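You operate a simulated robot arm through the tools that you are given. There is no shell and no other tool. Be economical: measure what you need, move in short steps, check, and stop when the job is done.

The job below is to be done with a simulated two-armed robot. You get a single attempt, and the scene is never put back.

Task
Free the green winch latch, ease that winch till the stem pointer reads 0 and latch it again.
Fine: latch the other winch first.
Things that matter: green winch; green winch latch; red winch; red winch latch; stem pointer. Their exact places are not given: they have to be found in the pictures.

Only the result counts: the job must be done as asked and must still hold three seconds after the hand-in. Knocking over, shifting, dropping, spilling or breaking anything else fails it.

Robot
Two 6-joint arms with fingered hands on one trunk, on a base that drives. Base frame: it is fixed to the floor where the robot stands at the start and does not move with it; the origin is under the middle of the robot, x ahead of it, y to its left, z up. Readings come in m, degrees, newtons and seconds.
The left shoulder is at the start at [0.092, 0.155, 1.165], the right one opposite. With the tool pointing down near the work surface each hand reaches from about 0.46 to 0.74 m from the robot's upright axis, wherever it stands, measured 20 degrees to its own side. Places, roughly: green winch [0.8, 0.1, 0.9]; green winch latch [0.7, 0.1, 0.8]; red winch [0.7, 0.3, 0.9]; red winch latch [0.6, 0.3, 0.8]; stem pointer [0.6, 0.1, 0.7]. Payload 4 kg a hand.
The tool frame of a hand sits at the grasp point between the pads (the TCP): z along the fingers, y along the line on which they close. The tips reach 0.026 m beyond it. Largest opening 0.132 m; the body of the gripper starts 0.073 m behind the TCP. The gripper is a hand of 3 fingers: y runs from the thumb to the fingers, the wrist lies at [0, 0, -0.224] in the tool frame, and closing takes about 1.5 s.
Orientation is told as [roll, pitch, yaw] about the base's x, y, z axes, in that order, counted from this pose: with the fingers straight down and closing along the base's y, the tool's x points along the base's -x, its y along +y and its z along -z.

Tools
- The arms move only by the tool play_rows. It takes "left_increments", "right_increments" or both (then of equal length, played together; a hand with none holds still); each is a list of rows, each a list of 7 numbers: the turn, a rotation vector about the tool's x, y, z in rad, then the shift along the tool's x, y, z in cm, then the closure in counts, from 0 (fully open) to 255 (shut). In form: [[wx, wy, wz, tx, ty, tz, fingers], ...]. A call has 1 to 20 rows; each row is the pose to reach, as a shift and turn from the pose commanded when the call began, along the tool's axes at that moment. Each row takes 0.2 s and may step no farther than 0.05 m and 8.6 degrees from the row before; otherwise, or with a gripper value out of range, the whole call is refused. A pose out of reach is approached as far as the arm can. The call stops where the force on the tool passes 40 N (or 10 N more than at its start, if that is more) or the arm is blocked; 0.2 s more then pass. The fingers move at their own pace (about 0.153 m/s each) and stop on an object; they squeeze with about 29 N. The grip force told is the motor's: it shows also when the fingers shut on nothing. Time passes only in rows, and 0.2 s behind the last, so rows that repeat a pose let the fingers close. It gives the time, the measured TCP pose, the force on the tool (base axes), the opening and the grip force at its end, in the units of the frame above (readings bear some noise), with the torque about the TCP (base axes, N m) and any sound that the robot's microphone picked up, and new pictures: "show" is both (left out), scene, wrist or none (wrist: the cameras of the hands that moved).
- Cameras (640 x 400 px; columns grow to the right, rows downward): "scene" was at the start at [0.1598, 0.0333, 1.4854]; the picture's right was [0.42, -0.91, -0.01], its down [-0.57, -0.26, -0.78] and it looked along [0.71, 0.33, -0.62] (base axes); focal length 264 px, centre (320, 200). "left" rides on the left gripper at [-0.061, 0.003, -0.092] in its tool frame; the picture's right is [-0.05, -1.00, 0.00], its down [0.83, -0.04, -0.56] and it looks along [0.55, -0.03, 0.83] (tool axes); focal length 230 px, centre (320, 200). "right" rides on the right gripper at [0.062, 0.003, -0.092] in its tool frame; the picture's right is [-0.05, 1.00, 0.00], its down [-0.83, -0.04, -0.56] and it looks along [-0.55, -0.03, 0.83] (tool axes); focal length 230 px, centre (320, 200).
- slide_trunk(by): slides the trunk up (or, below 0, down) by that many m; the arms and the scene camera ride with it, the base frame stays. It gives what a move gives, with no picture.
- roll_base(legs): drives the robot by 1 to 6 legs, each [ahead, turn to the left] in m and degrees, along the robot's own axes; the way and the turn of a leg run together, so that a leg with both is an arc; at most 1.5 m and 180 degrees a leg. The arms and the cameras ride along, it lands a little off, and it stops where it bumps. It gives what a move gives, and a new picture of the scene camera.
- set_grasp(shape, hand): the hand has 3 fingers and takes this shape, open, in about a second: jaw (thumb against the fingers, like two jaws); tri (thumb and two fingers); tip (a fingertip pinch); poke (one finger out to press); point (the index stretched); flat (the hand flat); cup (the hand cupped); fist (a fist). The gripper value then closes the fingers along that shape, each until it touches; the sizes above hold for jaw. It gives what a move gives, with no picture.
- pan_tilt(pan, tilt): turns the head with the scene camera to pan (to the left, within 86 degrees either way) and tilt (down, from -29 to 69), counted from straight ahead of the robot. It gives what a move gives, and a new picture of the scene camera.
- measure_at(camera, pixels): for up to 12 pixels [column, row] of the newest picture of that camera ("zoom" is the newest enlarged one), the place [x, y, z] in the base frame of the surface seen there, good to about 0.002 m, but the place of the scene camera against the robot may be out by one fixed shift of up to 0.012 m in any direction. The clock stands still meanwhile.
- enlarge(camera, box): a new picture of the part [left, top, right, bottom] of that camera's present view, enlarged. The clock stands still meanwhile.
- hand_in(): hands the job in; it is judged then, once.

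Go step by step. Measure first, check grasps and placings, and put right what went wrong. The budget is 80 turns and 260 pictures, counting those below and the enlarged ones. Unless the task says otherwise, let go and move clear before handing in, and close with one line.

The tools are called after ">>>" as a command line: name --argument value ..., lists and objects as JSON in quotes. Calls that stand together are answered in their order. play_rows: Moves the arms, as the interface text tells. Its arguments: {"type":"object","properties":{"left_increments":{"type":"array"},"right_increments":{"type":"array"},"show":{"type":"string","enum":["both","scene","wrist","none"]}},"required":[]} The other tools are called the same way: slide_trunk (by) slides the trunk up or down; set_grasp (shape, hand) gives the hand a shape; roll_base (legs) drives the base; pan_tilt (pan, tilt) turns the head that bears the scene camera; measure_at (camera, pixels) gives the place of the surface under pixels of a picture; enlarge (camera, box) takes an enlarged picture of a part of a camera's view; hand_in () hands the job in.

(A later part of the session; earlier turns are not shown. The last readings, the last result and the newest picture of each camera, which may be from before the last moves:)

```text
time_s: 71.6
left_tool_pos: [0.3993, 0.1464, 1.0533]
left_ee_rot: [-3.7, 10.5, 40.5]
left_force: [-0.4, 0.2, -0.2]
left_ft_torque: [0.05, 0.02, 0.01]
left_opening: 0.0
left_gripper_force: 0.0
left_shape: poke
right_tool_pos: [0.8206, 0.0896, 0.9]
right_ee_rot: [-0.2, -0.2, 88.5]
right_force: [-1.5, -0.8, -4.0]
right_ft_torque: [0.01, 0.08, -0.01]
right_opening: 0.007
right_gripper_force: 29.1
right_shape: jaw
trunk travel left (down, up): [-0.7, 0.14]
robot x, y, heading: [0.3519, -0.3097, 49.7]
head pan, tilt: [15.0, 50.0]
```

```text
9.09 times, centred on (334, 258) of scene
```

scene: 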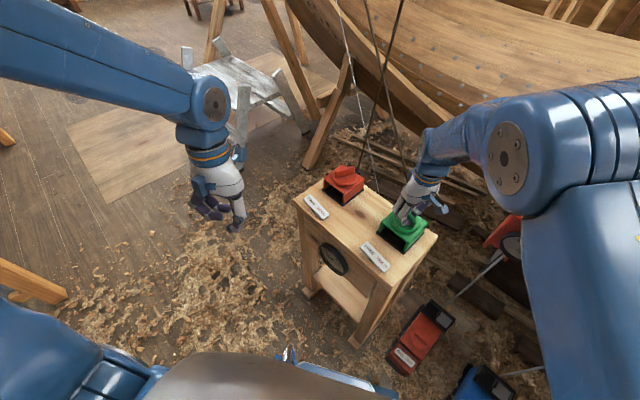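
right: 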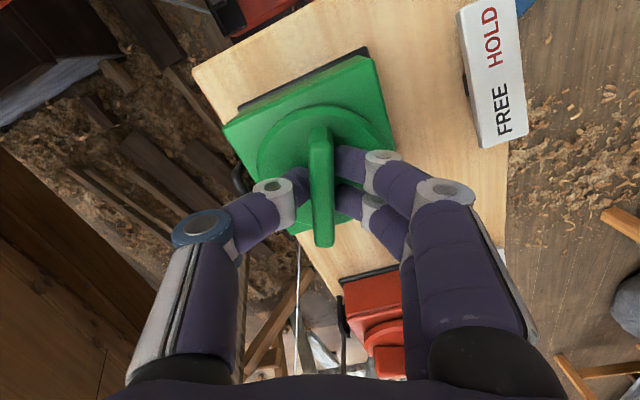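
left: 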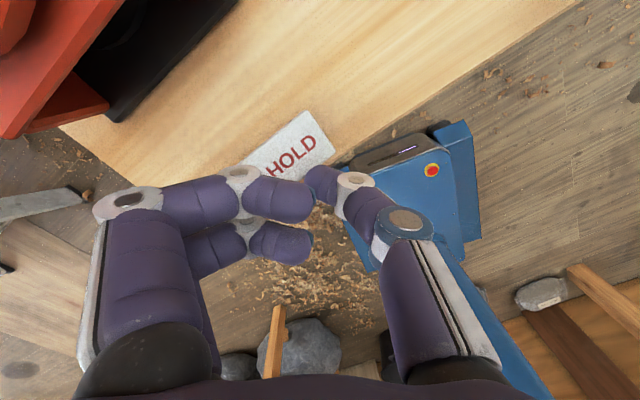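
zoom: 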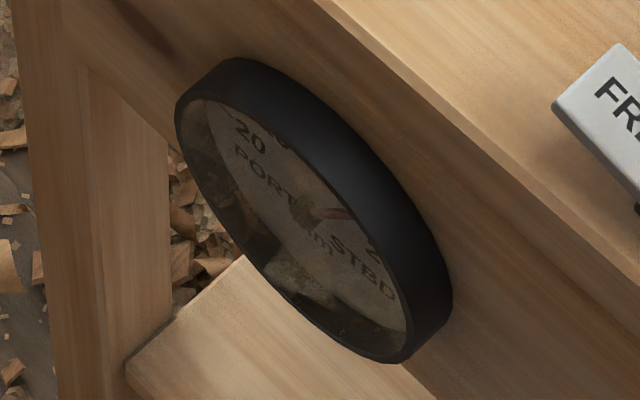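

Grip is firm (29 N), pointer at about +11. Now I bring the left hand over the green FREE end, tilted about 40° so its wrist stays to the left, while the right holds the knob.

>>> play_rows --left_increments '[[0.05, -0.015, -0.014, -1.65, -1.77, 0.6, 0], [0.1, -0.03, -0.028, -3.3, -3.55, 1.2, 0], [0.16, -0.045, -0.042, -4.95, -5.3, 1.9, 0], [0.21, -0.06, -0.055, -6.6, -7.1, 2.6, 0], [0.26, -0.075, -0.07, -8.25, -8.9, 3.2, 0], [0.31, -0.09, -0.083, -9.9, -10.6, 3.9, 0], [0.37, -0.105, -0.097, -11.5, -12.4, 4.5, 0], [0.42, -0.12, -0.11, -13.2, -14.2, 5.2, 0], [0.47, -0.14, -0.125, -14.8, -16, 5.8, 0], [0.52, -0.155, -0.14, -16.5, -17.7, 6.5, 0], [0.58, -0.17, -0.153, -18.1, -19.5, 7.1, 0], [0.63, -0.185, -0.166, -19.8, -21.3, 7.8, 0], [0.63, -0.185, -0.166, -19.8, -21.3, 7.8, 0]]' --right_increments '[[0, 0, 0, 0, 0, 0, 255], [0, 0, 0, 0, 0, 0, 255], [0, 0, 0, 0, 0, 0, 255], [0, 0, 0, 0, 0, 0, 255], [0, 0, 0, 0, 0, 0, 255], [0, 0, 0, 0, 0, 0, 255], [0, 0, 0, 0, 0, 0, 255], [0, 0, 0, 0, 0, 0, 255], [0, 0, 0, 0, 0, 0, 255], [0, 0, 0, 0, 0, 0, 255], [0, 0, 0, 0, 0, 0, 255], [0, 0, 0, 0, 0, 0, 255], [0, 0, 0, 0, 0, 0, 255]]'

```text
time_s: 74.4
left_tool_pos: [0.6888, 0.1121, 0.9892]
left_ee_rot: [-38.5, -0.1, 53.3]
left_force: [0.5, -0.4, 0.5]
left_ft_torque: [-0.02, -0.03, -0.04]
left_opening: 0.0
left_gripper_force: 0.0
left_shape: poke
right_tool_pos: [0.8201, 0.0884, 0.8997]
right_ee_rot: [-0.4, -0.2, 88.4]
right_force: [-2.9, -2.0, -4.0]
right_ft_torque: [-0.06, 0.09, -0.03]
right_opening: 0.0065
right_gripper_force: 29.1
right_shape: jaw
trunk travel left (down, up): [-0.7, 0.14]
robot x, y, heading: [0.3497, -0.308, 49.5]
head pan, tilt: [15.0, 50.0]
```

scene: 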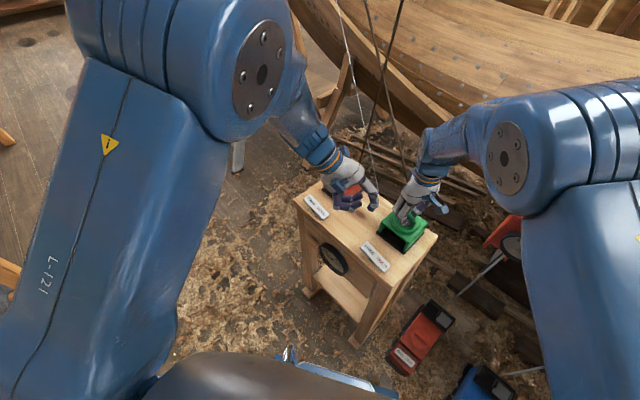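
right: 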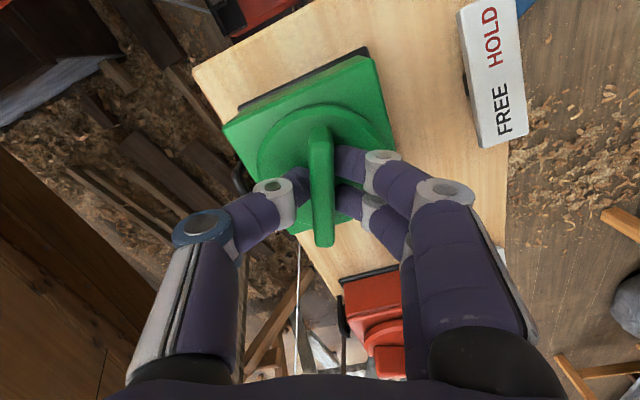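
left: 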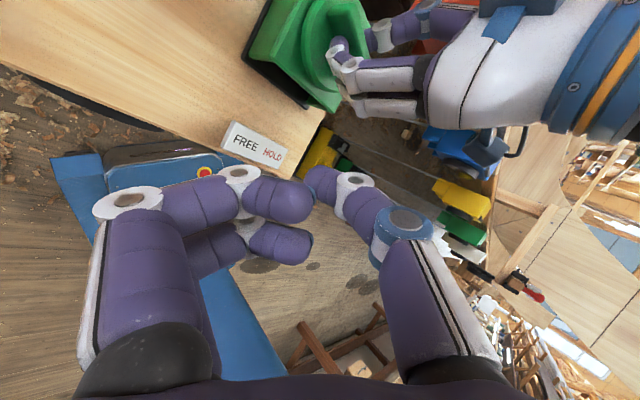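

Left reached (0.689,0.112,0.989) without complaint. Lowering it to just above the FREE end.

>>> play_rows --left_increments '[[0, 0, 0, 0.4, 1.1, 1.9, 0], [0, 0, 0, 0.8, 2.2, 3.8, 0], [0, 0, 0, 1.2, 3.3, 5.7, 0], [0, 0, 0, 1.7, 4.4, 7.6, 0], [0, 0, 0, 2.1, 5.6, 9.5, 0], [0, 0, 0, 2.1, 5.6, 9.5, 0], [0, 0, 0, 2.1, 5.6, 9.5, 0]]' --right_increments '[[0, 0, 0, 0, 0, 0, 255], [0, 0, 0, 0, 0, 0, 255], [0, 0, 0, 0, 0, 0, 255], [0, 0, 0, 0, 0, 0, 255], [0, 0, 0, 0, 0, 0, 255], [0, 0, 0, 0, 0, 0, 255], [0, 0, 0, 0, 0, 0, 255]]'

>>> enlarge --camera "scene" --box '[290, 180, 450, 285]'

>>> enlarge --camera "scene" --box '[321, 247, 349, 270]'

```text
time_s: 76.0
left_tool_pos: [0.6891, 0.0886, 0.8779]
left_ee_rot: [-38.6, -0.3, 53.2]
left_force: [0.5, 0.4, 0.4]
left_ft_torque: [-0.02, 0.0, 0.04]
left_opening: 0.0
left_gripper_force: 0.0
left_shape: poke
right_tool_pos: [0.82, 0.0897, 0.8997]
right_ee_rot: [-0.4, -0.2, 88.4]
right_force: [-3.0, -2.1, -4.4]
right_ft_torque: [0.01, 0.08, 0.03]
right_opening: 0.0069
right_gripper_force: 29.2
right_shape: jaw
trunk travel left (down, up): [-0.7, 0.14]
robot x, y, heading: [0.3496, -0.309, 49.7]
head pan, tilt: [15.0, 50.0]
```

scene: 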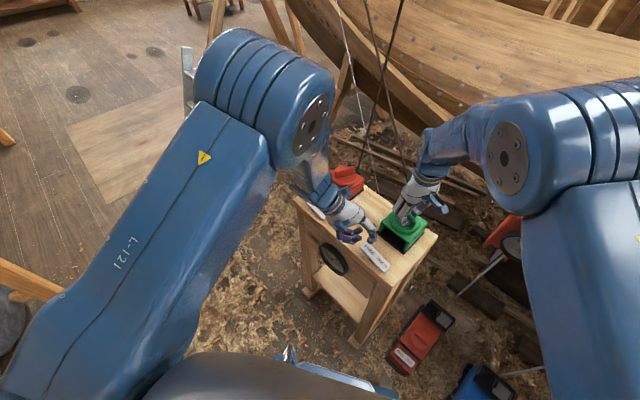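
right: 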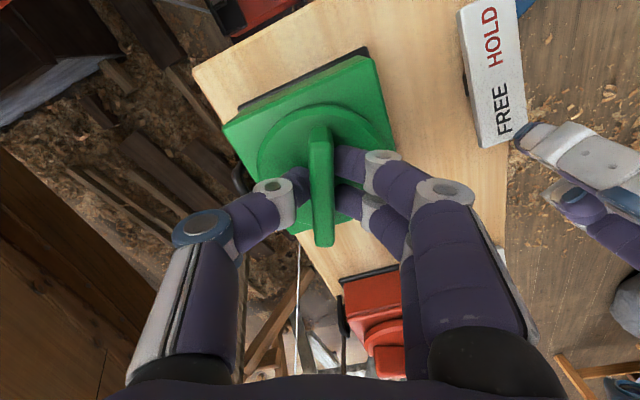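
left: 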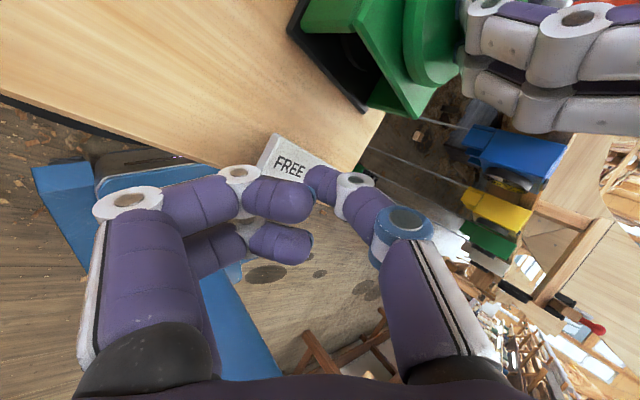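

```text
3.81 times, centred on (370, 232) of scene
```

zoom: 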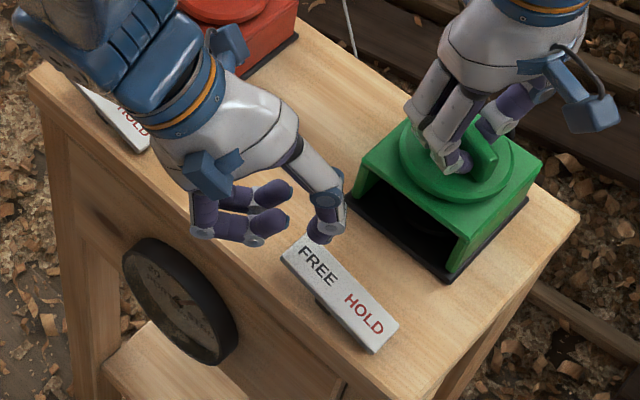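

```text
16.00 times, centred on (335, 258) of scene
```

zoom: 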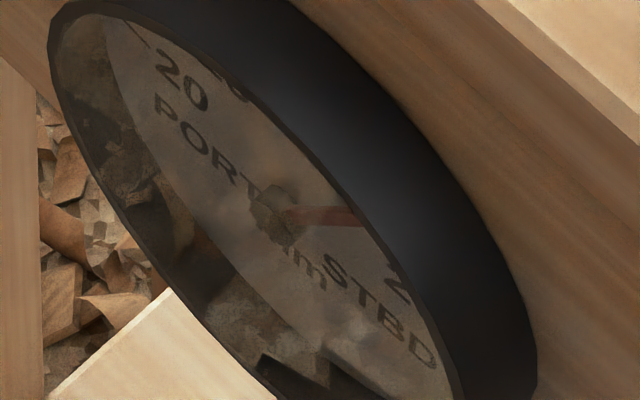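

Fingertip hovers over the FREE end (zoom (325,235)). Pressing straight down while the right holds the knob.

>>> play_rows --left_increments '[[0, 0, 0, 0, 0.93, 1.17, 0], [0, 0, 0, 0, 1.87, 2.35, 0], [0, 0, 0, 0, 2.18, 2.74, 0], [0, 0, 0, 0, 2.49, 3.13, 0], [0, 0, 0, 0, 2.8, 3.52, 0], [0, 0, 0, 0, 3.11, 3.92, 0], [0, 0, 0, 0, 3.42, 4.3, 0], [0, 0, 0, 0, 3.7, 4.7, 0]]' --right_increments '[[0, 0, 0, 0, 0, 0, 255], [0, 0, 0, 0, 0, 0, 255], [0, 0, 0, 0, 0, 0, 255], [0, 0, 0, 0, 0, 0, 255], [0, 0, 0, 0, 0, 0, 255], [0, 0, 0, 0, 0, 0, 255], [0, 0, 0, 0, 0, 0, 255], [0, 0, 0, 0, 0, 0, 255]]'

>>> enlarge --camera "scene" --box '[321, 247, 349, 270]'

>>> enlarge --camera "scene" --box '[340, 200, 430, 280]'

```text
time_s: 77.2
left_tool_pos: [0.6826, 0.0831, 0.8465]
left_ee_rot: [-38.7, -1.2, 53.4]
left_force: [0.3, 0.4, 0.1]
left_ft_torque: [-0.01, 0.0, -0.01]
left_opening: 0.0001
left_gripper_force: 0.3
left_shape: poke
right_tool_pos: [0.815, 0.0831, 0.9072]
right_ee_rot: [-1.2, -0.9, 88.4]
right_force: [3.6, 15.9, -13.1]
right_ft_torque: [0.34, -0.03, 0.1]
right_opening: 0.0038
right_gripper_force: 28.0
right_shape: jaw
trunk travel left (down, up): [-0.7, 0.14]
robot x, y, heading: [0.3489, -0.3079, 49.8]
head pan, tilt: [15.0, 50.0]
stopped in row 5 (left hand): the force on the tool passed its limit at 47 N (the readings are from after the stop); the commanded pose is now the measured one
```

scene: 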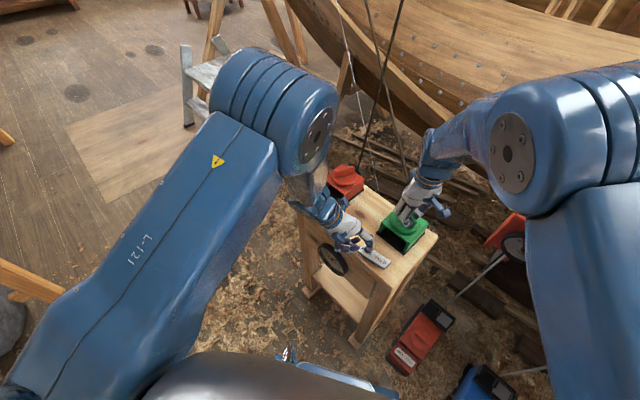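
right: 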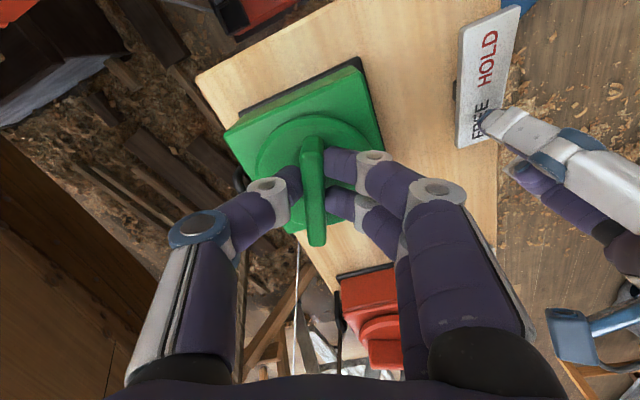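
left: 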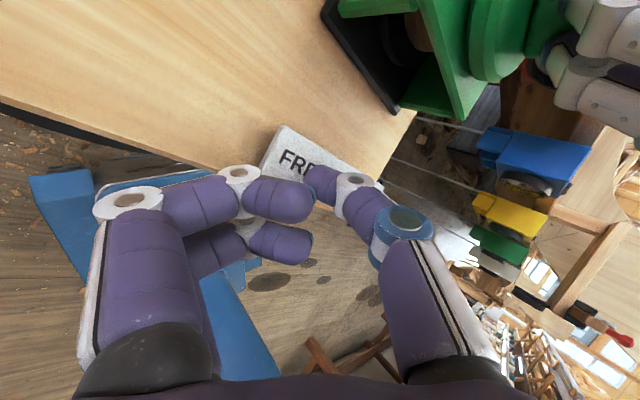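

```text
16.00 times, centred on (335, 258) of scene
```

zoom: 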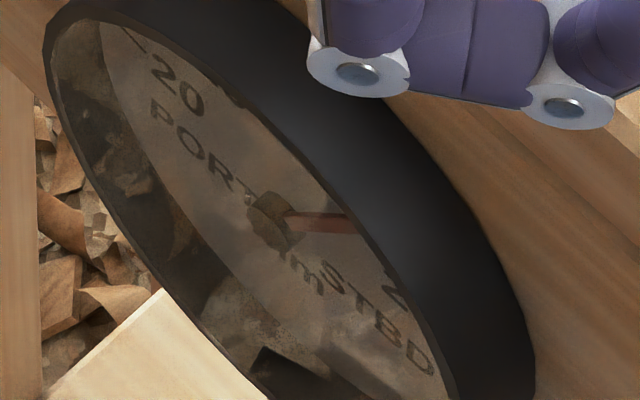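

```text
5.00 times, centred on (385, 240) of scene
```

zoom: 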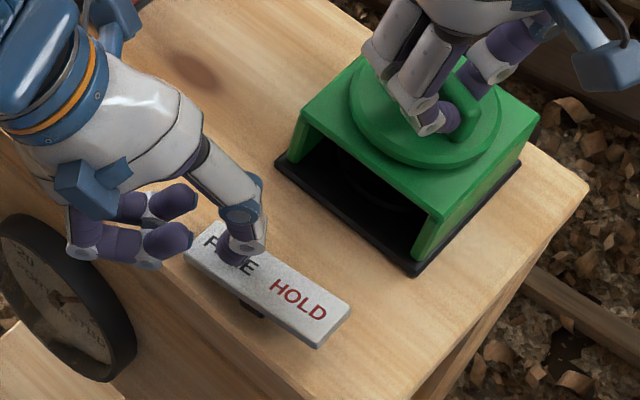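

The press hit 47 N; checking the plate tilt, with the right grip still on (28 N).

>>> measure_at --camera "zoom" --pixels '[[195, 255], [215, 235], [270, 285], [300, 305], [330, 310], [310, 335]]'

>>> measure_at --camera "right" --pixels '[[466, 140], [478, 100], [490, 50], [500, 20], [313, 145], [316, 235]]'

```text
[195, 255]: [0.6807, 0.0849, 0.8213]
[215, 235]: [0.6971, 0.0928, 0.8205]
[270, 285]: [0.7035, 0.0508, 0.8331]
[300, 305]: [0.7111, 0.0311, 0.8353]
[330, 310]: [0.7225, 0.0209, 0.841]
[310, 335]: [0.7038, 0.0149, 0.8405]
```

```text
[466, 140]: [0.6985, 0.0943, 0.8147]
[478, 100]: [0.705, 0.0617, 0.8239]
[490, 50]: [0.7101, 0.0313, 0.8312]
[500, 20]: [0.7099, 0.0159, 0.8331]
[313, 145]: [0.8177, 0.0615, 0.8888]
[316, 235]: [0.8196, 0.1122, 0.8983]
```

Green FREE end is now low (0.815 vs HOLD 0.833): the latch is free and the knob stayed put. I lift the left finger a little, recentre the right hand on the pivot, and try a small 8° clockwise turn.

>>> play_rows --left_increments '[[0, 0, 0, 0, -0.4, -0.5, 0], [0, 0, 0, 0, -0.8, -1.0, 0], [0, 0, 0, 0, -1.25, -1.57, 0], [0, 0, 0, 0, -1.25, -1.57, 0], [0, 0, 0, 0, -1.25, -1.57, 0], [0, 0, 0, 0, -1.25, -1.57, 0]]' --right_increments '[[0, 0, 0, -0.3, -0.2, 0.25, 255], [0, 0, 0, -0.55, -0.43, 0.5, 255], [0, 0, 0.05, -0.55, -0.43, 0.5, 255], [0, 0, 0.1, -0.55, -0.43, 0.5, 255], [0, 0, 0.14, -0.55, -0.43, 0.5, 255], [0, 0, 0.14, -0.55, -0.43, 0.5, 255]]'

>>> enlarge --camera "scene" --box '[321, 247, 349, 270]'

```text
time_s: 78.5
left_tool_pos: [0.6806, 0.0799, 0.8674]
left_ee_rot: [-38.9, -1.7, 53.4]
left_force: [-0.2, 0.2, -0.1]
left_ft_torque: [0.01, 0.01, -0.01]
left_opening: 0.0
left_gripper_force: 0.2
left_shape: poke
right_tool_pos: [0.8157, 0.0835, 0.9056]
right_ee_rot: [-1.1, -1.2, 80.4]
right_force: [-0.6, 1.9, 7.3]
right_ft_torque: [0.12, -0.01, 0.27]
right_opening: 0.0067
right_gripper_force: 28.9
right_shape: jaw
trunk travel left (down, up): [-0.7, 0.14]
robot x, y, heading: [0.351, -0.3112, 49.8]
head pan, tilt: [15.0, 50.0]
```

scene: 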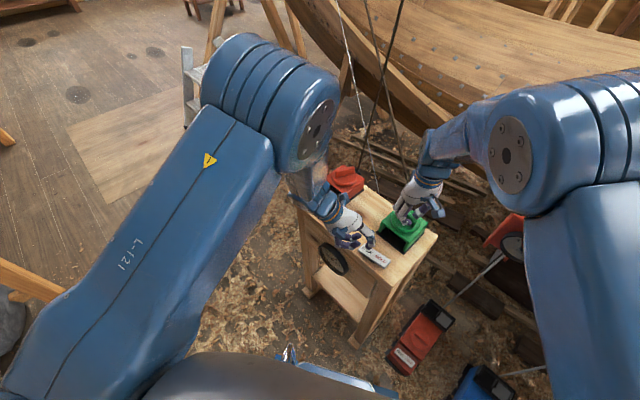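
right: 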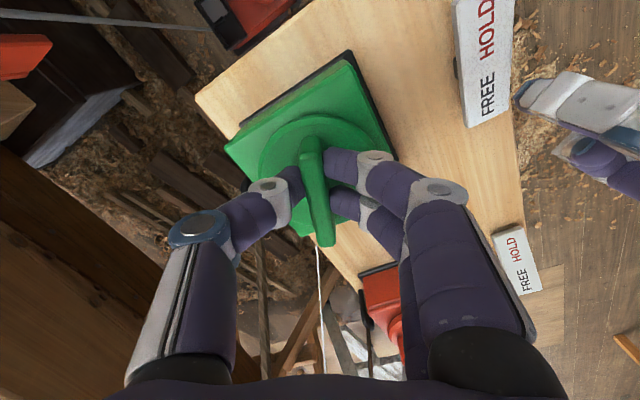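
left: 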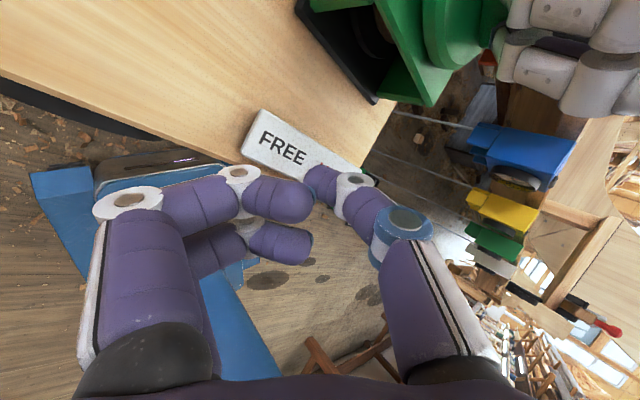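

```text
16.00 times, centred on (335, 258) of scene
```

zoom: 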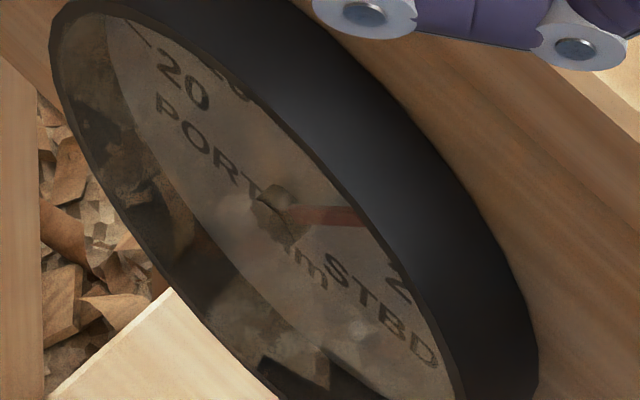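

The ridge did not follow the 8° clockwise turn (still along y, torque 0.27 Nm) and the pointer is unchanged. Trying counter-clockwise instead.

>>> play_rows --left_increments '[[0, 0, 0, 0, 0, 0, 0], [0, 0, 0, 0, 0, 0, 0], [0, 0, 0, 0, 0, 0, 0], [0, 0, 0, 0, 0, 0, 0], [0, 0, 0, 0, 0, 0, 0], [0, 0, 0, 0, 0, 0, 0], [0, 0, 0, 0, 0, 0, 0]]' --right_increments '[[0, 0, -0.05, -0.2, -0.1, 0.2, 255], [0, 0, -0.1, -0.4, -0.2, 0.4, 255], [0, 0, -0.15, -0.4, -0.2, 0.4, 255], [0, 0, -0.2, -0.4, -0.2, 0.4, 255], [0, 0, -0.25, -0.4, -0.2, 0.4, 255], [0, 0, -0.3, -0.4, -0.2, 0.4, 255], [0, 0, -0.3, -0.4, -0.2, 0.4, 255]]'

>>> enlarge --camera "scene" --box '[321, 247, 349, 270]'

```text
time_s: 80.2
left_tool_pos: [0.6795, 0.0775, 0.8721]
left_ee_rot: [-38.8, -1.9, 53.4]
left_force: [0.2, -0.3, 0.3]
left_ft_torque: [-0.01, -0.03, 0.0]
left_opening: 0.0003
left_gripper_force: 0.1
left_shape: poke
right_tool_pos: [0.8166, 0.0837, 0.9033]
right_ee_rot: [-1.5, -0.9, 97.6]
right_force: [1.7, -15.1, 27.6]
right_ft_torque: [-0.32, -0.08, -0.3]
right_opening: 0.009
right_gripper_force: 28.6
right_shape: jaw
trunk travel left (down, up): [-0.7, 0.14]
robot x, y, heading: [0.3493, -0.3086, 49.7]
head pan, tilt: [15.0, 50.0]
```

scene: 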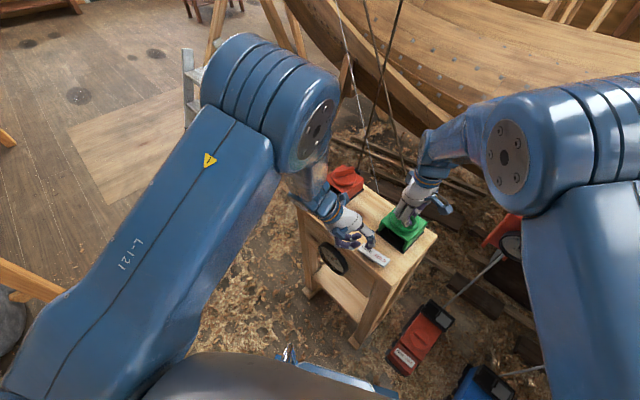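
right: 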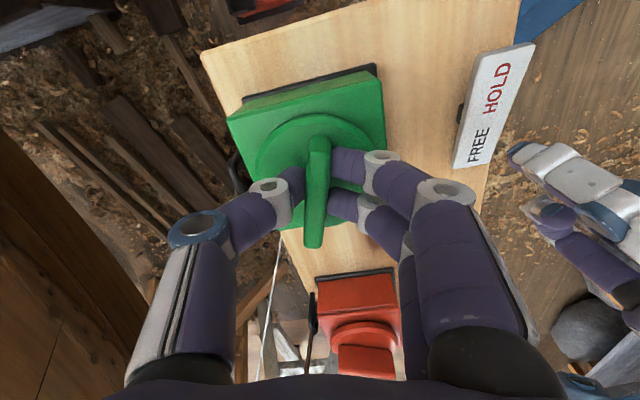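
left: 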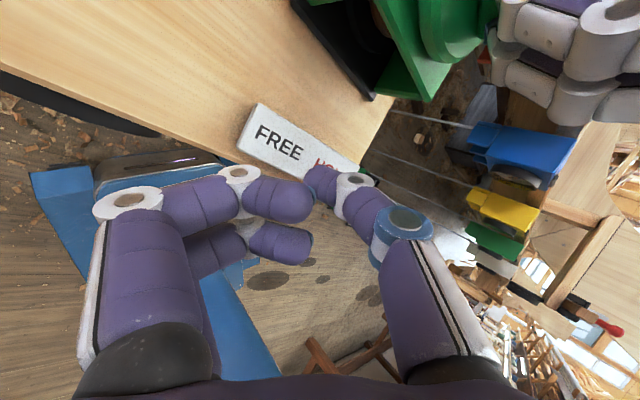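

```text
16.00 times, centred on (335, 258) of scene
```

zoom: 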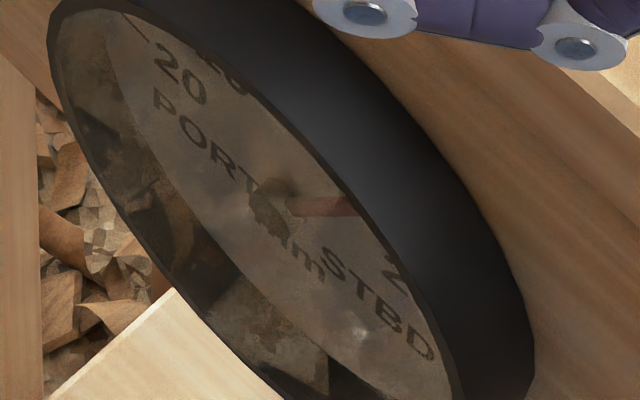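

Forces show the hand pushing on the knob; measuring the ridge direction now and the plate state.

>>> measure_at --camera "right" --pixels '[[320, 145], [318, 175], [315, 205], [312, 235], [470, 150], [505, 60]]'

>>> enlarge --camera "right" --box '[200, 60, 440, 260]'

```text
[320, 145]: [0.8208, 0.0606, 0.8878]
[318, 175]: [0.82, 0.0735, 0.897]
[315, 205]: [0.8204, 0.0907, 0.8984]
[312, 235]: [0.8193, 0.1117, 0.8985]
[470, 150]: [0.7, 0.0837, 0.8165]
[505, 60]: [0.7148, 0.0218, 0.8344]
```

```text
2.00 times, centred on (320, 160) of right
```

zoom: 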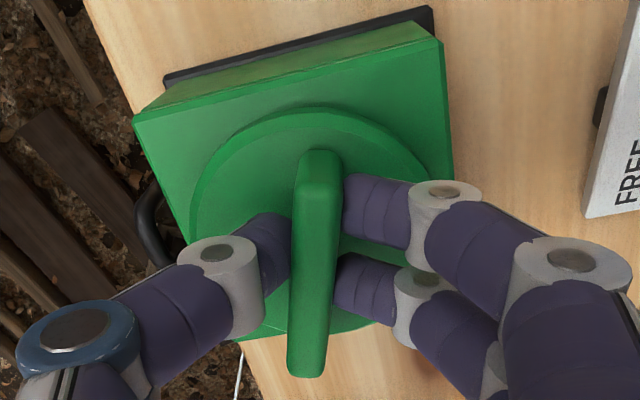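

Ridge turned slightly counter-clockwise (≈88°→91.7°) and the pointer moved slightly towards 0: right direction, but stiff or damped. I'll ease off the downward push, twist more and hold to see whether it keeps turning.

>>> play_rows --right_increments '[[0, 0, 0, 0, 0, -0.2, 255], [0, 0, -0.03, 0, 0, -0.3, 255], [0, 0, -0.06, 0, 0, -0.3, 255], [0, 0, -0.1, 0, 0, -0.3, 255], [0, 0, -0.14, 0, 0, -0.3, 255], [0, 0, -0.14, 0, 0, -0.3, 255], [0, 0, -0.14, 0, 0, -0.3, 255], [0, 0, -0.14, 0, 0, -0.3, 255], [0, 0, -0.14, 0, 0, -0.3, 255], [0, 0, -0.14, 0, 0, -0.3, 255], [0, 0, -0.14, 0, 0, -0.3, 255], [0, 0, -0.14, 0, 0, -0.3, 255]]' --show "wrist"

>>> enlarge --camera "scene" --box '[321, 247, 349, 270]'

>>> measure_at --camera "right" --pixels '[[322, 145], [320, 175], [317, 205], [312, 235]]'

```text
time_s: 82.8
left_tool_pos: [0.6809, 0.0787, 0.8705]
left_ee_rot: [-38.7, -1.8, 53.4]
left_force: [0.4, -0.4, -0.5]
left_ft_torque: [-0.01, -0.02, 0.02]
left_opening: 0.0002
left_gripper_force: 0.0
left_shape: poke
right_tool_pos: [0.8189, 0.0835, 0.9062]
right_ee_rot: [-1.4, -0.7, 105.6]
right_force: [2.1, -20.2, 3.9]
right_ft_torque: [-0.4, 0.01, -0.3]
right_opening: 0.0086
right_gripper_force: 28.7
right_shape: jaw
trunk travel left (down, up): [-0.7, 0.14]
robot x, y, heading: [0.3488, -0.304, 49.9]
head pan, tilt: [15.0, 50.0]
```

right: 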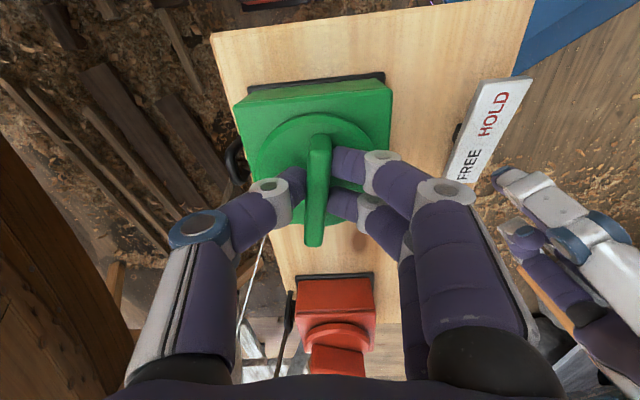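

```text
16.00 times, centred on (335, 258) of scene
```

zoom: 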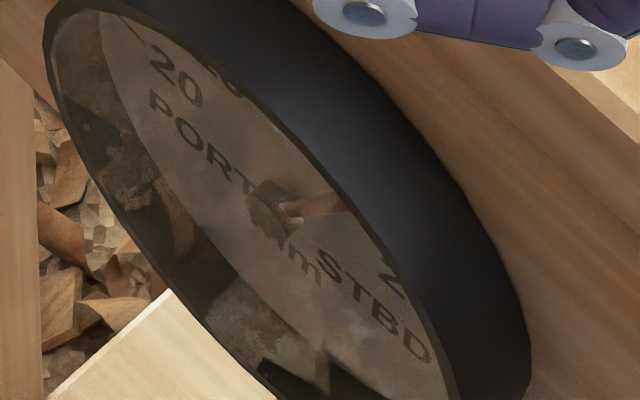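

```text
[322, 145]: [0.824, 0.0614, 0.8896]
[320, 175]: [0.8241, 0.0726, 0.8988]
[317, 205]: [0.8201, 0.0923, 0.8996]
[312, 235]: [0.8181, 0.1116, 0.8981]
```

The ridge now follows the hand (to 96.7°) and the pointer stub moved toward 0. Continuing counter-clockwise by 15°.

>>> play_rows --right_increments '[[0, 0, -0.04, 0, 0, 0, 255], [0, 0, -0.08, 0, 0, 0, 255], [0, 0, -0.12, 0, 0, 0, 255], [0, 0, -0.16, 0, 0, 0, 255], [0, 0, -0.2, 0, 0, 0, 255], [0, 0, -0.24, 0, 0, 0, 255], [0, 0, -0.26, 0, 0, 0, 255], [0, 0, -0.26, 0, 0, 0, 255], [0, 0, -0.26, 0, 0, 0, 255]]' --show "wrist"

>>> enlarge --camera "scene" --box '[321, 247, 349, 270]'

>>> measure_at --camera "right" --pixels '[[322, 145], [320, 175], [317, 205], [312, 235]]'

```text
time_s: 84.8
left_tool_pos: [0.6825, 0.077, 0.8692]
left_ee_rot: [-38.6, -1.7, 53.4]
left_force: [-0.6, -0.2, 0.5]
left_ft_torque: [0.0, -0.02, 0.03]
left_opening: 0.0
left_gripper_force: 0.0
left_shape: poke
right_tool_pos: [0.8199, 0.0844, 0.9056]
right_ee_rot: [-1.6, -0.4, 120.4]
right_force: [16.5, -19.2, 9.3]
right_ft_torque: [-0.36, -0.3, -0.35]
right_opening: 0.0086
right_gripper_force: 29.2
right_shape: jaw
trunk travel left (down, up): [-0.7, 0.14]
robot x, y, heading: [0.3544, -0.3082, 49.9]
head pan, tilt: [15.0, 50.0]
```

right: 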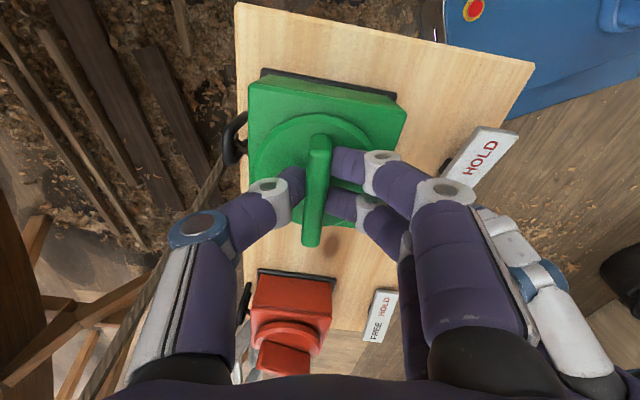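

```text
16.00 times, centred on (335, 258) of scene
```

zoom: 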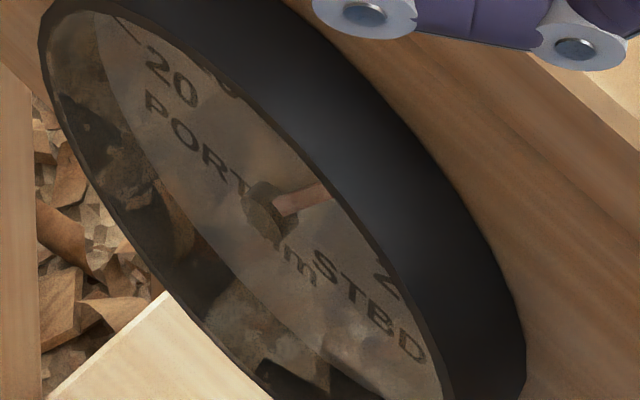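

```text
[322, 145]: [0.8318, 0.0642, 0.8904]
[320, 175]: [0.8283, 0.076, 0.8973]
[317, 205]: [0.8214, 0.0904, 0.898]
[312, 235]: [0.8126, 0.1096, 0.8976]
```

Ridge is at 113° and the pointer has gone from ~12 to roughly 9. It is self-holding friction, so I keep turning counter-clockwise another 30°.

>>> play_rows --right_increments '[[0, 0, -0.05, 0, 0, 0, 255], [0, 0, -0.1, 0, 0, 0, 255], [0, 0, -0.15, 0, 0, 0, 255], [0, 0, -0.2, 0, 0, 0, 255], [0, 0, -0.25, 0, 0, 0, 255], [0, 0, -0.3, 0, 0, 0, 255], [0, 0, -0.35, 0, 0, 0, 255], [0, 0, -0.4, 0, 0, 0, 255], [0, 0, -0.45, 0, 0, 0, 255], [0, 0, -0.5, 0, 0, 0, 255], [0, 0, -0.52, 0, 0, 0, 255], [0, 0, -0.52, 0, 0, 0, 255]]'

>>> enlarge --camera "scene" --box '[321, 247, 349, 270]'

>>> measure_at --camera "right" --pixels '[[322, 145], [320, 175], [317, 205], [312, 235]]'

```text
time_s: 86.2
left_tool_pos: [0.6733, 0.0748, 0.8734]
left_ee_rot: [-38.9, -2.1, 54.0]
left_force: [-0.1, 0.2, 0.0]
left_ft_torque: [-0.08, 0.02, 0.01]
left_opening: 0.0
left_gripper_force: 0.0
left_shape: poke
right_tool_pos: [0.8164, 0.0798, 0.9105]
right_ee_rot: [-2.5, 0.8, 137.0]
right_force: [32.3, -4.7, -14.1]
right_ft_torque: [-0.21, -0.54, -0.43]
right_opening: 0.0031
right_gripper_force: 29.0
right_shape: jaw
right hand out of reach, approached as far as the arm can: row 7
trunk travel left (down, up): [-0.7, 0.14]
robot x, y, heading: [0.351, -0.3077, 49.7]
head pan, tilt: [15.0, 50.0]
stopped in row 7 (right hand): the force on the tool passed its limit at 48 N (the readings are from after the stop); the commanded pose is now the measured one
```

scene: 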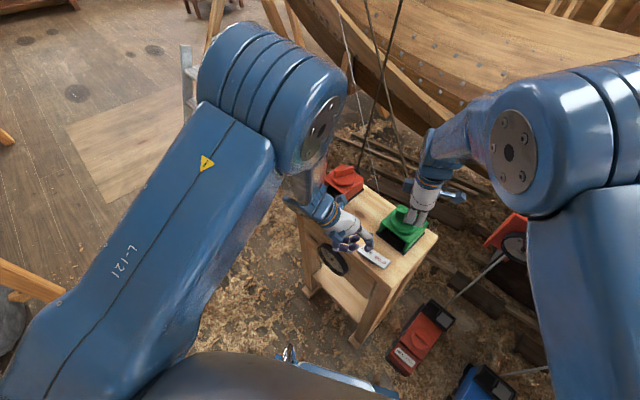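
right: 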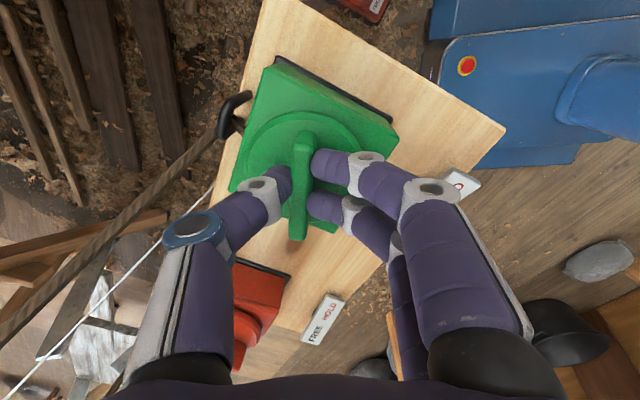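

```text
16.00 times, centred on (335, 258) of scene
```

zoom: 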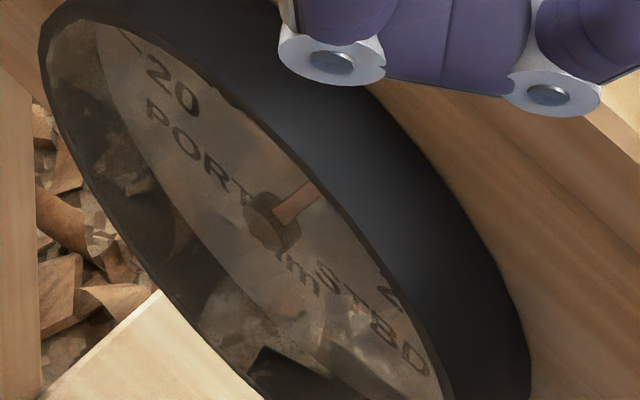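

```text
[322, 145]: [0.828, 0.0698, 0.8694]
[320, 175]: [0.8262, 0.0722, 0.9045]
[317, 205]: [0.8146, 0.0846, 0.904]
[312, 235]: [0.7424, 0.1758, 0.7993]
```

The wrist reached its limit at yaw 137; pointer is now around 7 STBD and holding. I'll release, lift, and rotate the hand back to regrip from the opposite side.

>>> play_rows --right_increments '[[0, 0, 0, 0, 0, 0, 110], [0, 0, 0, 0, 0, 0, 110], [0, 0, 0, 0, 0, 0, 110], [0, 0, 0, 0, 0, -1.5, 110], [0, 0, 0, 0, 0, -3.5, 110], [0, 0, 0, 0, 0, -6, 110], [0, 0, 0.14, 0, 0, -7, 110], [0, 0, 0.28, 0, 0, -7, 110], [0, 0, 0.42, 0, 0, -7, 110], [0, 0, 0.56, 0, 0, -7, 110], [0, 0, 0.7, 0, 0, -7, 110], [0, 0, 0.84, 0, 0, -7, 110], [0, 0, 0.98, 0, 0, -7, 110], [0, 0, 1.12, 0, 0, -7, 110], [0, 0, 1.26, 0, 0, -7, 110], [0, 0, 1.4, 0, 0, -7, 110], [0, 0, 1.54, 0, 0, -7, 110], [0, 0, 1.68, 0, 0, -7, 110], [0, 0, 1.8, 0, 0, -7, 110], [0, 0, 1.8, 0, 0, -7, 110]]' --show "wrist"

>>> enlarge --camera "scene" --box '[321, 247, 349, 270]'

```text
time_s: 90.4
left_tool_pos: [0.6712, 0.0711, 0.8781]
left_ee_rot: [-39.0, -2.7, 53.8]
left_force: [0.6, -0.2, -0.2]
left_ft_torque: [0.01, -0.04, 0.0]
left_opening: 0.0
left_gripper_force: 0.2
left_shape: poke
right_tool_pos: [0.814, 0.0729, 0.9878]
right_ee_rot: [1.2, -2.4, 33.5]
right_force: [-0.2, 0.3, -0.8]
right_ft_torque: [-0.02, -0.04, 0.0]
right_opening: 0.0744
right_gripper_force: 0.1
right_shape: jaw
right hand out of reach, approached as far as the arm can: row 4, 5, 6
trunk travel left (down, up): [-0.7, 0.14]
robot x, y, heading: [0.3504, -0.3062, 49.8]
head pan, tilt: [15.0, 50.0]
```

right: 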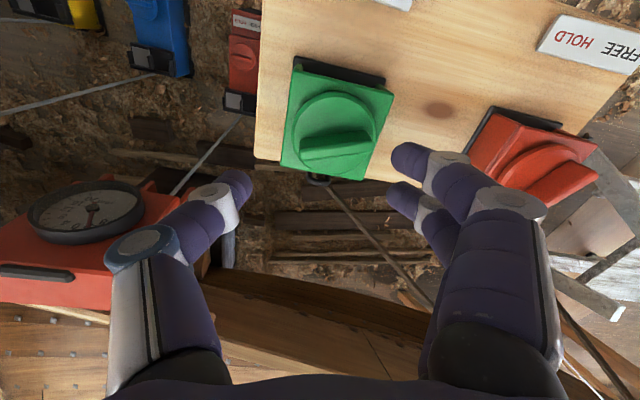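

```text
16.00 times, centred on (335, 258) of scene
```

zoom: 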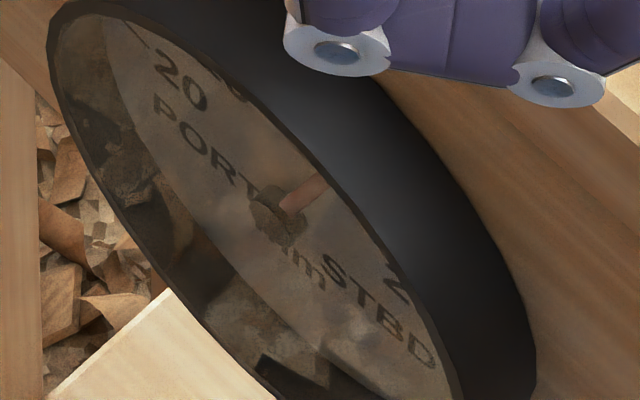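

Pointer holds with the knob released (~7). Measuring the ridge, then rotating on to the opposite yaw.

>>> measure_at --camera "right" --pixels '[[304, 146], [366, 136], [335, 141], [308, 110], [345, 95], [372, 115]]'

>>> play_rows --right_increments '[[0, 0, 0.12, 0, 0, 0, 110], [0, 0, 0.24, 0, 0, 0, 110], [0, 0, 0.36, 0, 0, 0, 110], [0, 0, 0.48, 0, 0, 0, 110], [0, 0, 0.6, 0, 0, 0, 110], [0, 0, 0.72, 0, 0, 0, 110], [0, 0, 0.84, 0, 0, 0, 110], [0, 0, 0.96, 0, 0, 0, 110], [0, 0, 1.08, 0, 0, 0, 110], [0, 0, 1.2, 0, 0, 0, 110], [0, 0, 1.32, 0, 0, 0, 110], [0, 0, 1.44, 0, 0, 0, 110], [0, 0, 1.5, 0, 0, 0, 110], [0, 0, 1.5, 0, 0, 0, 110]]'

```text
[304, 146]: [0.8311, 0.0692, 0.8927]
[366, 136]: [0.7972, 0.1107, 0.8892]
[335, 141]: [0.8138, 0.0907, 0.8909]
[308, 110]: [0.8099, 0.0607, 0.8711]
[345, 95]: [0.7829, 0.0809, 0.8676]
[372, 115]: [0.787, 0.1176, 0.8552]
```

```text
time_s: 93.4
left_tool_pos: [0.6717, 0.0711, 0.8778]
left_ee_rot: [-39.0, -2.7, 53.8]
left_force: [-0.1, 0.2, 0.4]
left_ft_torque: [0.0, -0.01, -0.04]
left_opening: 0.0
left_gripper_force: 0.1
left_shape: poke
right_tool_pos: [0.8138, 0.0723, 0.9864]
right_ee_rot: [2.4, 1.0, -52.3]
right_force: [1.4, 0.5, -0.1]
right_ft_torque: [0.0, 0.01, 0.0]
right_opening: 0.0746
right_gripper_force: 0.1
right_shape: jaw
trunk travel left (down, up): [-0.7, 0.14]
robot x, y, heading: [0.3522, -0.3082, 50.0]
head pan, tilt: [15.0, 50.0]
```

scene: 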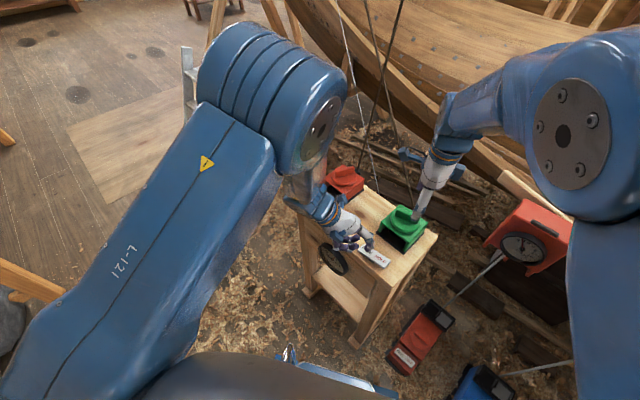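
right: 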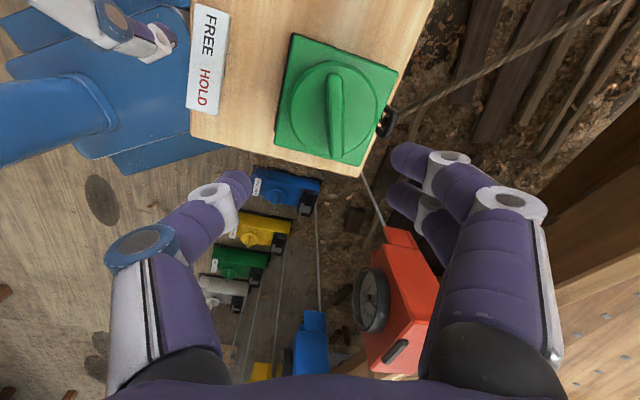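

Yaw −52 is reachable and matches the ridge (129°). Descending onto the ridge and closing.

>>> play_rows --right_increments '[[0.01, -0.005, -0.005, 0.2, 0.3, 1, 110], [0.02, -0.01, -0.01, 0.4, 0.6, 2.2, 110], [0.03, -0.015, -0.02, 0.6, 0.9, 3.6, 110], [0.042, -0.017, -0.025, 0.78, 1.08, 5, 110], [0.042, -0.017, -0.025, 0.78, 1.08, 6.2, 110], [0.042, -0.017, -0.025, 0.78, 1.08, 7.4, 110], [0.042, -0.017, -0.025, 0.78, 1.08, 8.2, 110], [0.042, -0.017, -0.025, 0.78, 1.08, 8.5, 110], [0.042, -0.017, -0.025, 0.78, 1.08, 8.5, 160], [0.042, -0.017, -0.025, 0.78, 1.08, 8.5, 210], [0.042, -0.017, -0.025, 0.78, 1.08, 8.5, 255], [0.042, -0.017, -0.025, 0.78, 1.08, 8.5, 255], [0.042, -0.017, -0.025, 0.78, 1.08, 8.5, 255], [0.042, -0.017, -0.025, 0.78, 1.08, 8.5, 255], [0.042, -0.017, -0.025, 0.78, 1.08, 8.5, 255]]' --show "wrist"

```text
time_s: 96.6
left_tool_pos: [0.6717, 0.0722, 0.8775]
left_ee_rot: [-39.1, -2.6, 53.8]
left_force: [1.0, 0.5, -0.1]
left_ft_torque: [-0.03, 0.0, -0.01]
left_opening: 0.0001
left_gripper_force: 0.0
left_shape: poke
right_tool_pos: [0.8157, 0.0893, 0.8986]
right_ee_rot: [0.2, -1.2, -49.9]
right_force: [0.0, -0.5, -3.4]
right_ft_torque: [-0.01, -0.04, -0.03]
right_opening: 0.0064
right_gripper_force: 28.9
right_shape: jaw
trunk travel left (down, up): [-0.7, 0.14]
robot x, y, heading: [0.3507, -0.3069, 49.6]
head pan, tilt: [15.0, 50.0]
```

right: 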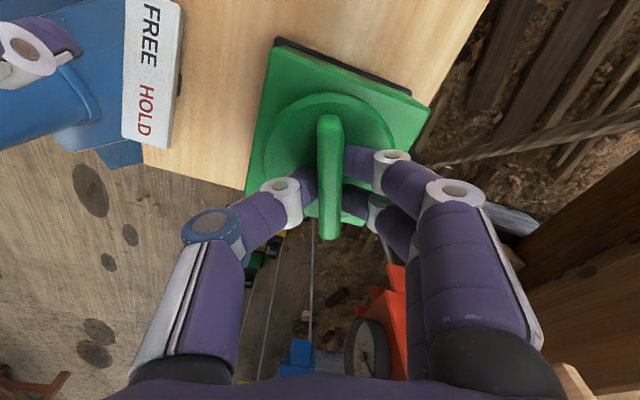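

Good grip. Turning counter-clockwise by 45° and checking the pointer.

>>> play_rows --right_increments '[[0, 0, -0.05, 0, 0, 0, 255], [0, 0, -0.1, 0, 0, 0, 255], [0, 0, -0.15, 0, 0, 0, 255], [0, 0, -0.2, 0, 0, 0, 255], [0, 0, -0.25, 0, 0, 0, 255], [0, 0, -0.3, 0, 0, 0, 255], [0, 0, -0.35, 0, 0, 0, 255], [0, 0, -0.4, 0, 0, 0, 255], [0, 0, -0.45, 0, 0, 0, 255], [0, 0, -0.5, 0, 0, 0, 255], [0, 0, -0.55, 0, 0, 0, 255], [0, 0, -0.6, 0, 0, 0, 255], [0, 0, -0.65, 0, 0, 0, 255], [0, 0, -0.7, 0, 0, 0, 255], [0, 0, -0.75, 0, 0, 0, 255], [0, 0, -0.78, 0, 0, 0, 255], [0, 0, -0.78, 0, 0, 0, 255]]' --show "wrist"

>>> enlarge --camera "scene" --box '[321, 247, 349, 270]'

```text
time_s: 100.2
left_tool_pos: [0.6751, 0.0702, 0.8777]
left_ee_rot: [-38.7, -2.7, 53.8]
left_force: [1.1, -0.3, 0.5]
left_ft_torque: [-0.03, -0.01, -0.01]
left_opening: 0.0
left_gripper_force: 0.0
left_shape: poke
right_tool_pos: [0.8201, 0.0885, 0.8995]
right_ee_rot: [-0.5, -0.8, -5.1]
right_force: [26.7, -1.9, 6.0]
right_ft_torque: [0.04, -0.46, -0.34]
right_opening: 0.0064
right_gripper_force: 29.0
right_shape: jaw
trunk travel left (down, up): [-0.7, 0.14]
robot x, y, heading: [0.3526, -0.3077, 49.6]
head pan, tilt: [15.0, 50.0]
```

right: 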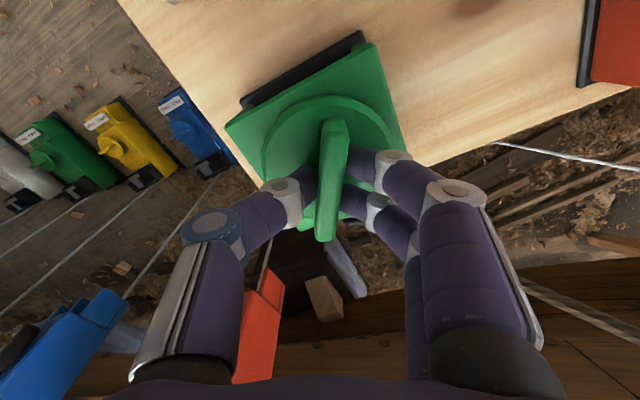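

```text
16.00 times, centred on (335, 258) of scene
```

zoom: 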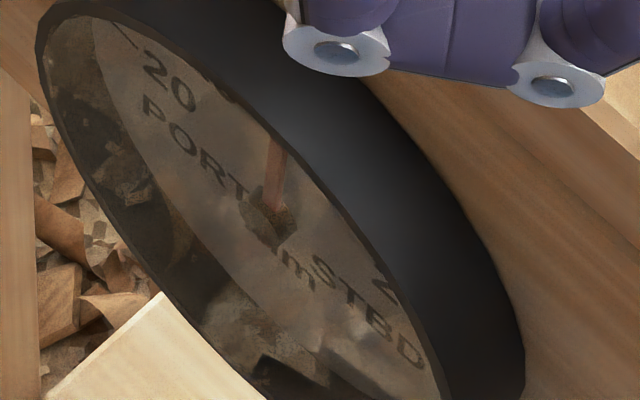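

The pointer is now nearly vertical, about +1 at most. I'll relax the hand's twist a bit, then zoom further and use 3-D points on the dial to fix its true "up".

>>> play_rows --right_increments '[[0, 0, 0.03, 0, 0, 0, 255], [0, 0, 0.06, 0, 0, 0, 255], [0, 0, 0.1, 0, 0, 0, 255], [0, 0, 0.1, 0, 0, 0, 255], [0, 0, 0.1, 0, 0, 0, 255]]' --show "none"

>>> enlarge --camera "scene" --box '[322, 249, 348, 266]'

>>> measure_at --camera "zoom" --pixels '[[150, 60], [200, 140], [240, 90], [340, 300], [420, 380], [310, 260], [400, 300], [180, 230], [265, 200], [268, 180], [272, 150], [275, 125]]'

```text
time_s: 101.4
left_tool_pos: [0.675, 0.071, 0.8777]
left_ee_rot: [-38.8, -2.7, 53.8]
left_force: [-0.6, -0.1, 1.1]
left_ft_torque: [0.0, 0.03, -0.01]
left_opening: 0.0
left_gripper_force: 0.1
left_shape: poke
right_tool_pos: [0.8184, 0.0882, 0.9003]
right_ee_rot: [-0.6, -0.9, -10.9]
right_force: [24.7, 0.1, 7.6]
right_ft_torque: [0.09, -0.44, -0.04]
right_opening: 0.0069
right_gripper_force: 28.5
right_shape: jaw
trunk travel left (down, up): [-0.7, 0.14]
robot x, y, heading: [0.352, -0.3051, 49.7]
head pan, tilt: [15.0, 50.0]
```

```text
16.00 times, centred on (335, 258) of scene
```

zoom: 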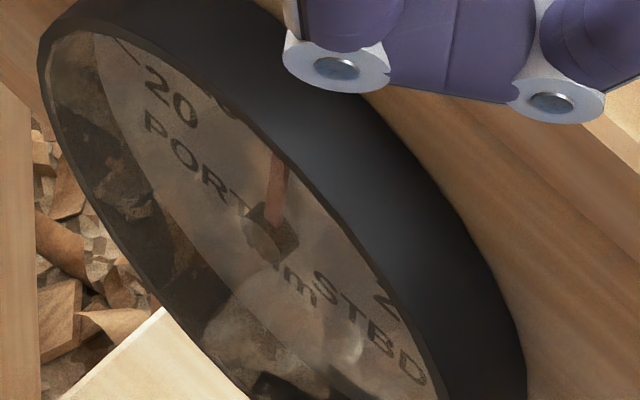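

```text
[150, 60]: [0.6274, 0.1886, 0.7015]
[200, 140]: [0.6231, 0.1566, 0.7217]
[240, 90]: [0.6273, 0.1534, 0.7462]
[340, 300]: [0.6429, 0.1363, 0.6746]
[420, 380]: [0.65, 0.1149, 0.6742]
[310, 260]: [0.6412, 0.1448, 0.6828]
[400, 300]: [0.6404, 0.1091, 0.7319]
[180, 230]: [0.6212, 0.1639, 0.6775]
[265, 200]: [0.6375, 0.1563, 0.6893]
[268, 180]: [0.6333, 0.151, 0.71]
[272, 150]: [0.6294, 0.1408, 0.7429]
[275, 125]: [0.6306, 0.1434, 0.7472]
```

Torque is relaxed (−0.04 Nm) and by the perspective geometry "0" should lean ~4–5° right in this image; the pointer leans ~6.7°. Zooming in more to measure the slope.

>>> enlarge --camera "scene" --box '[328, 252, 340, 260]'

```text
16.00 times, centred on (334, 256) of scene
```

zoom: 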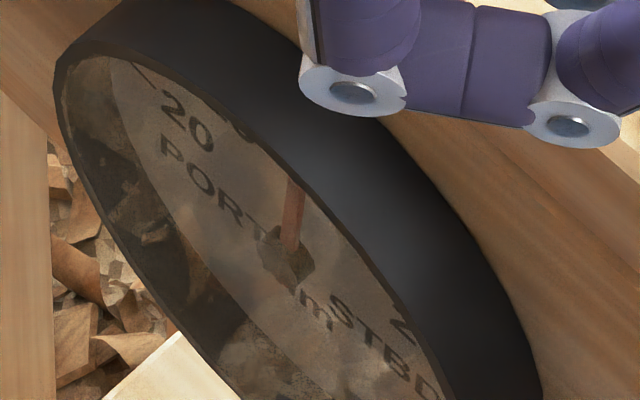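

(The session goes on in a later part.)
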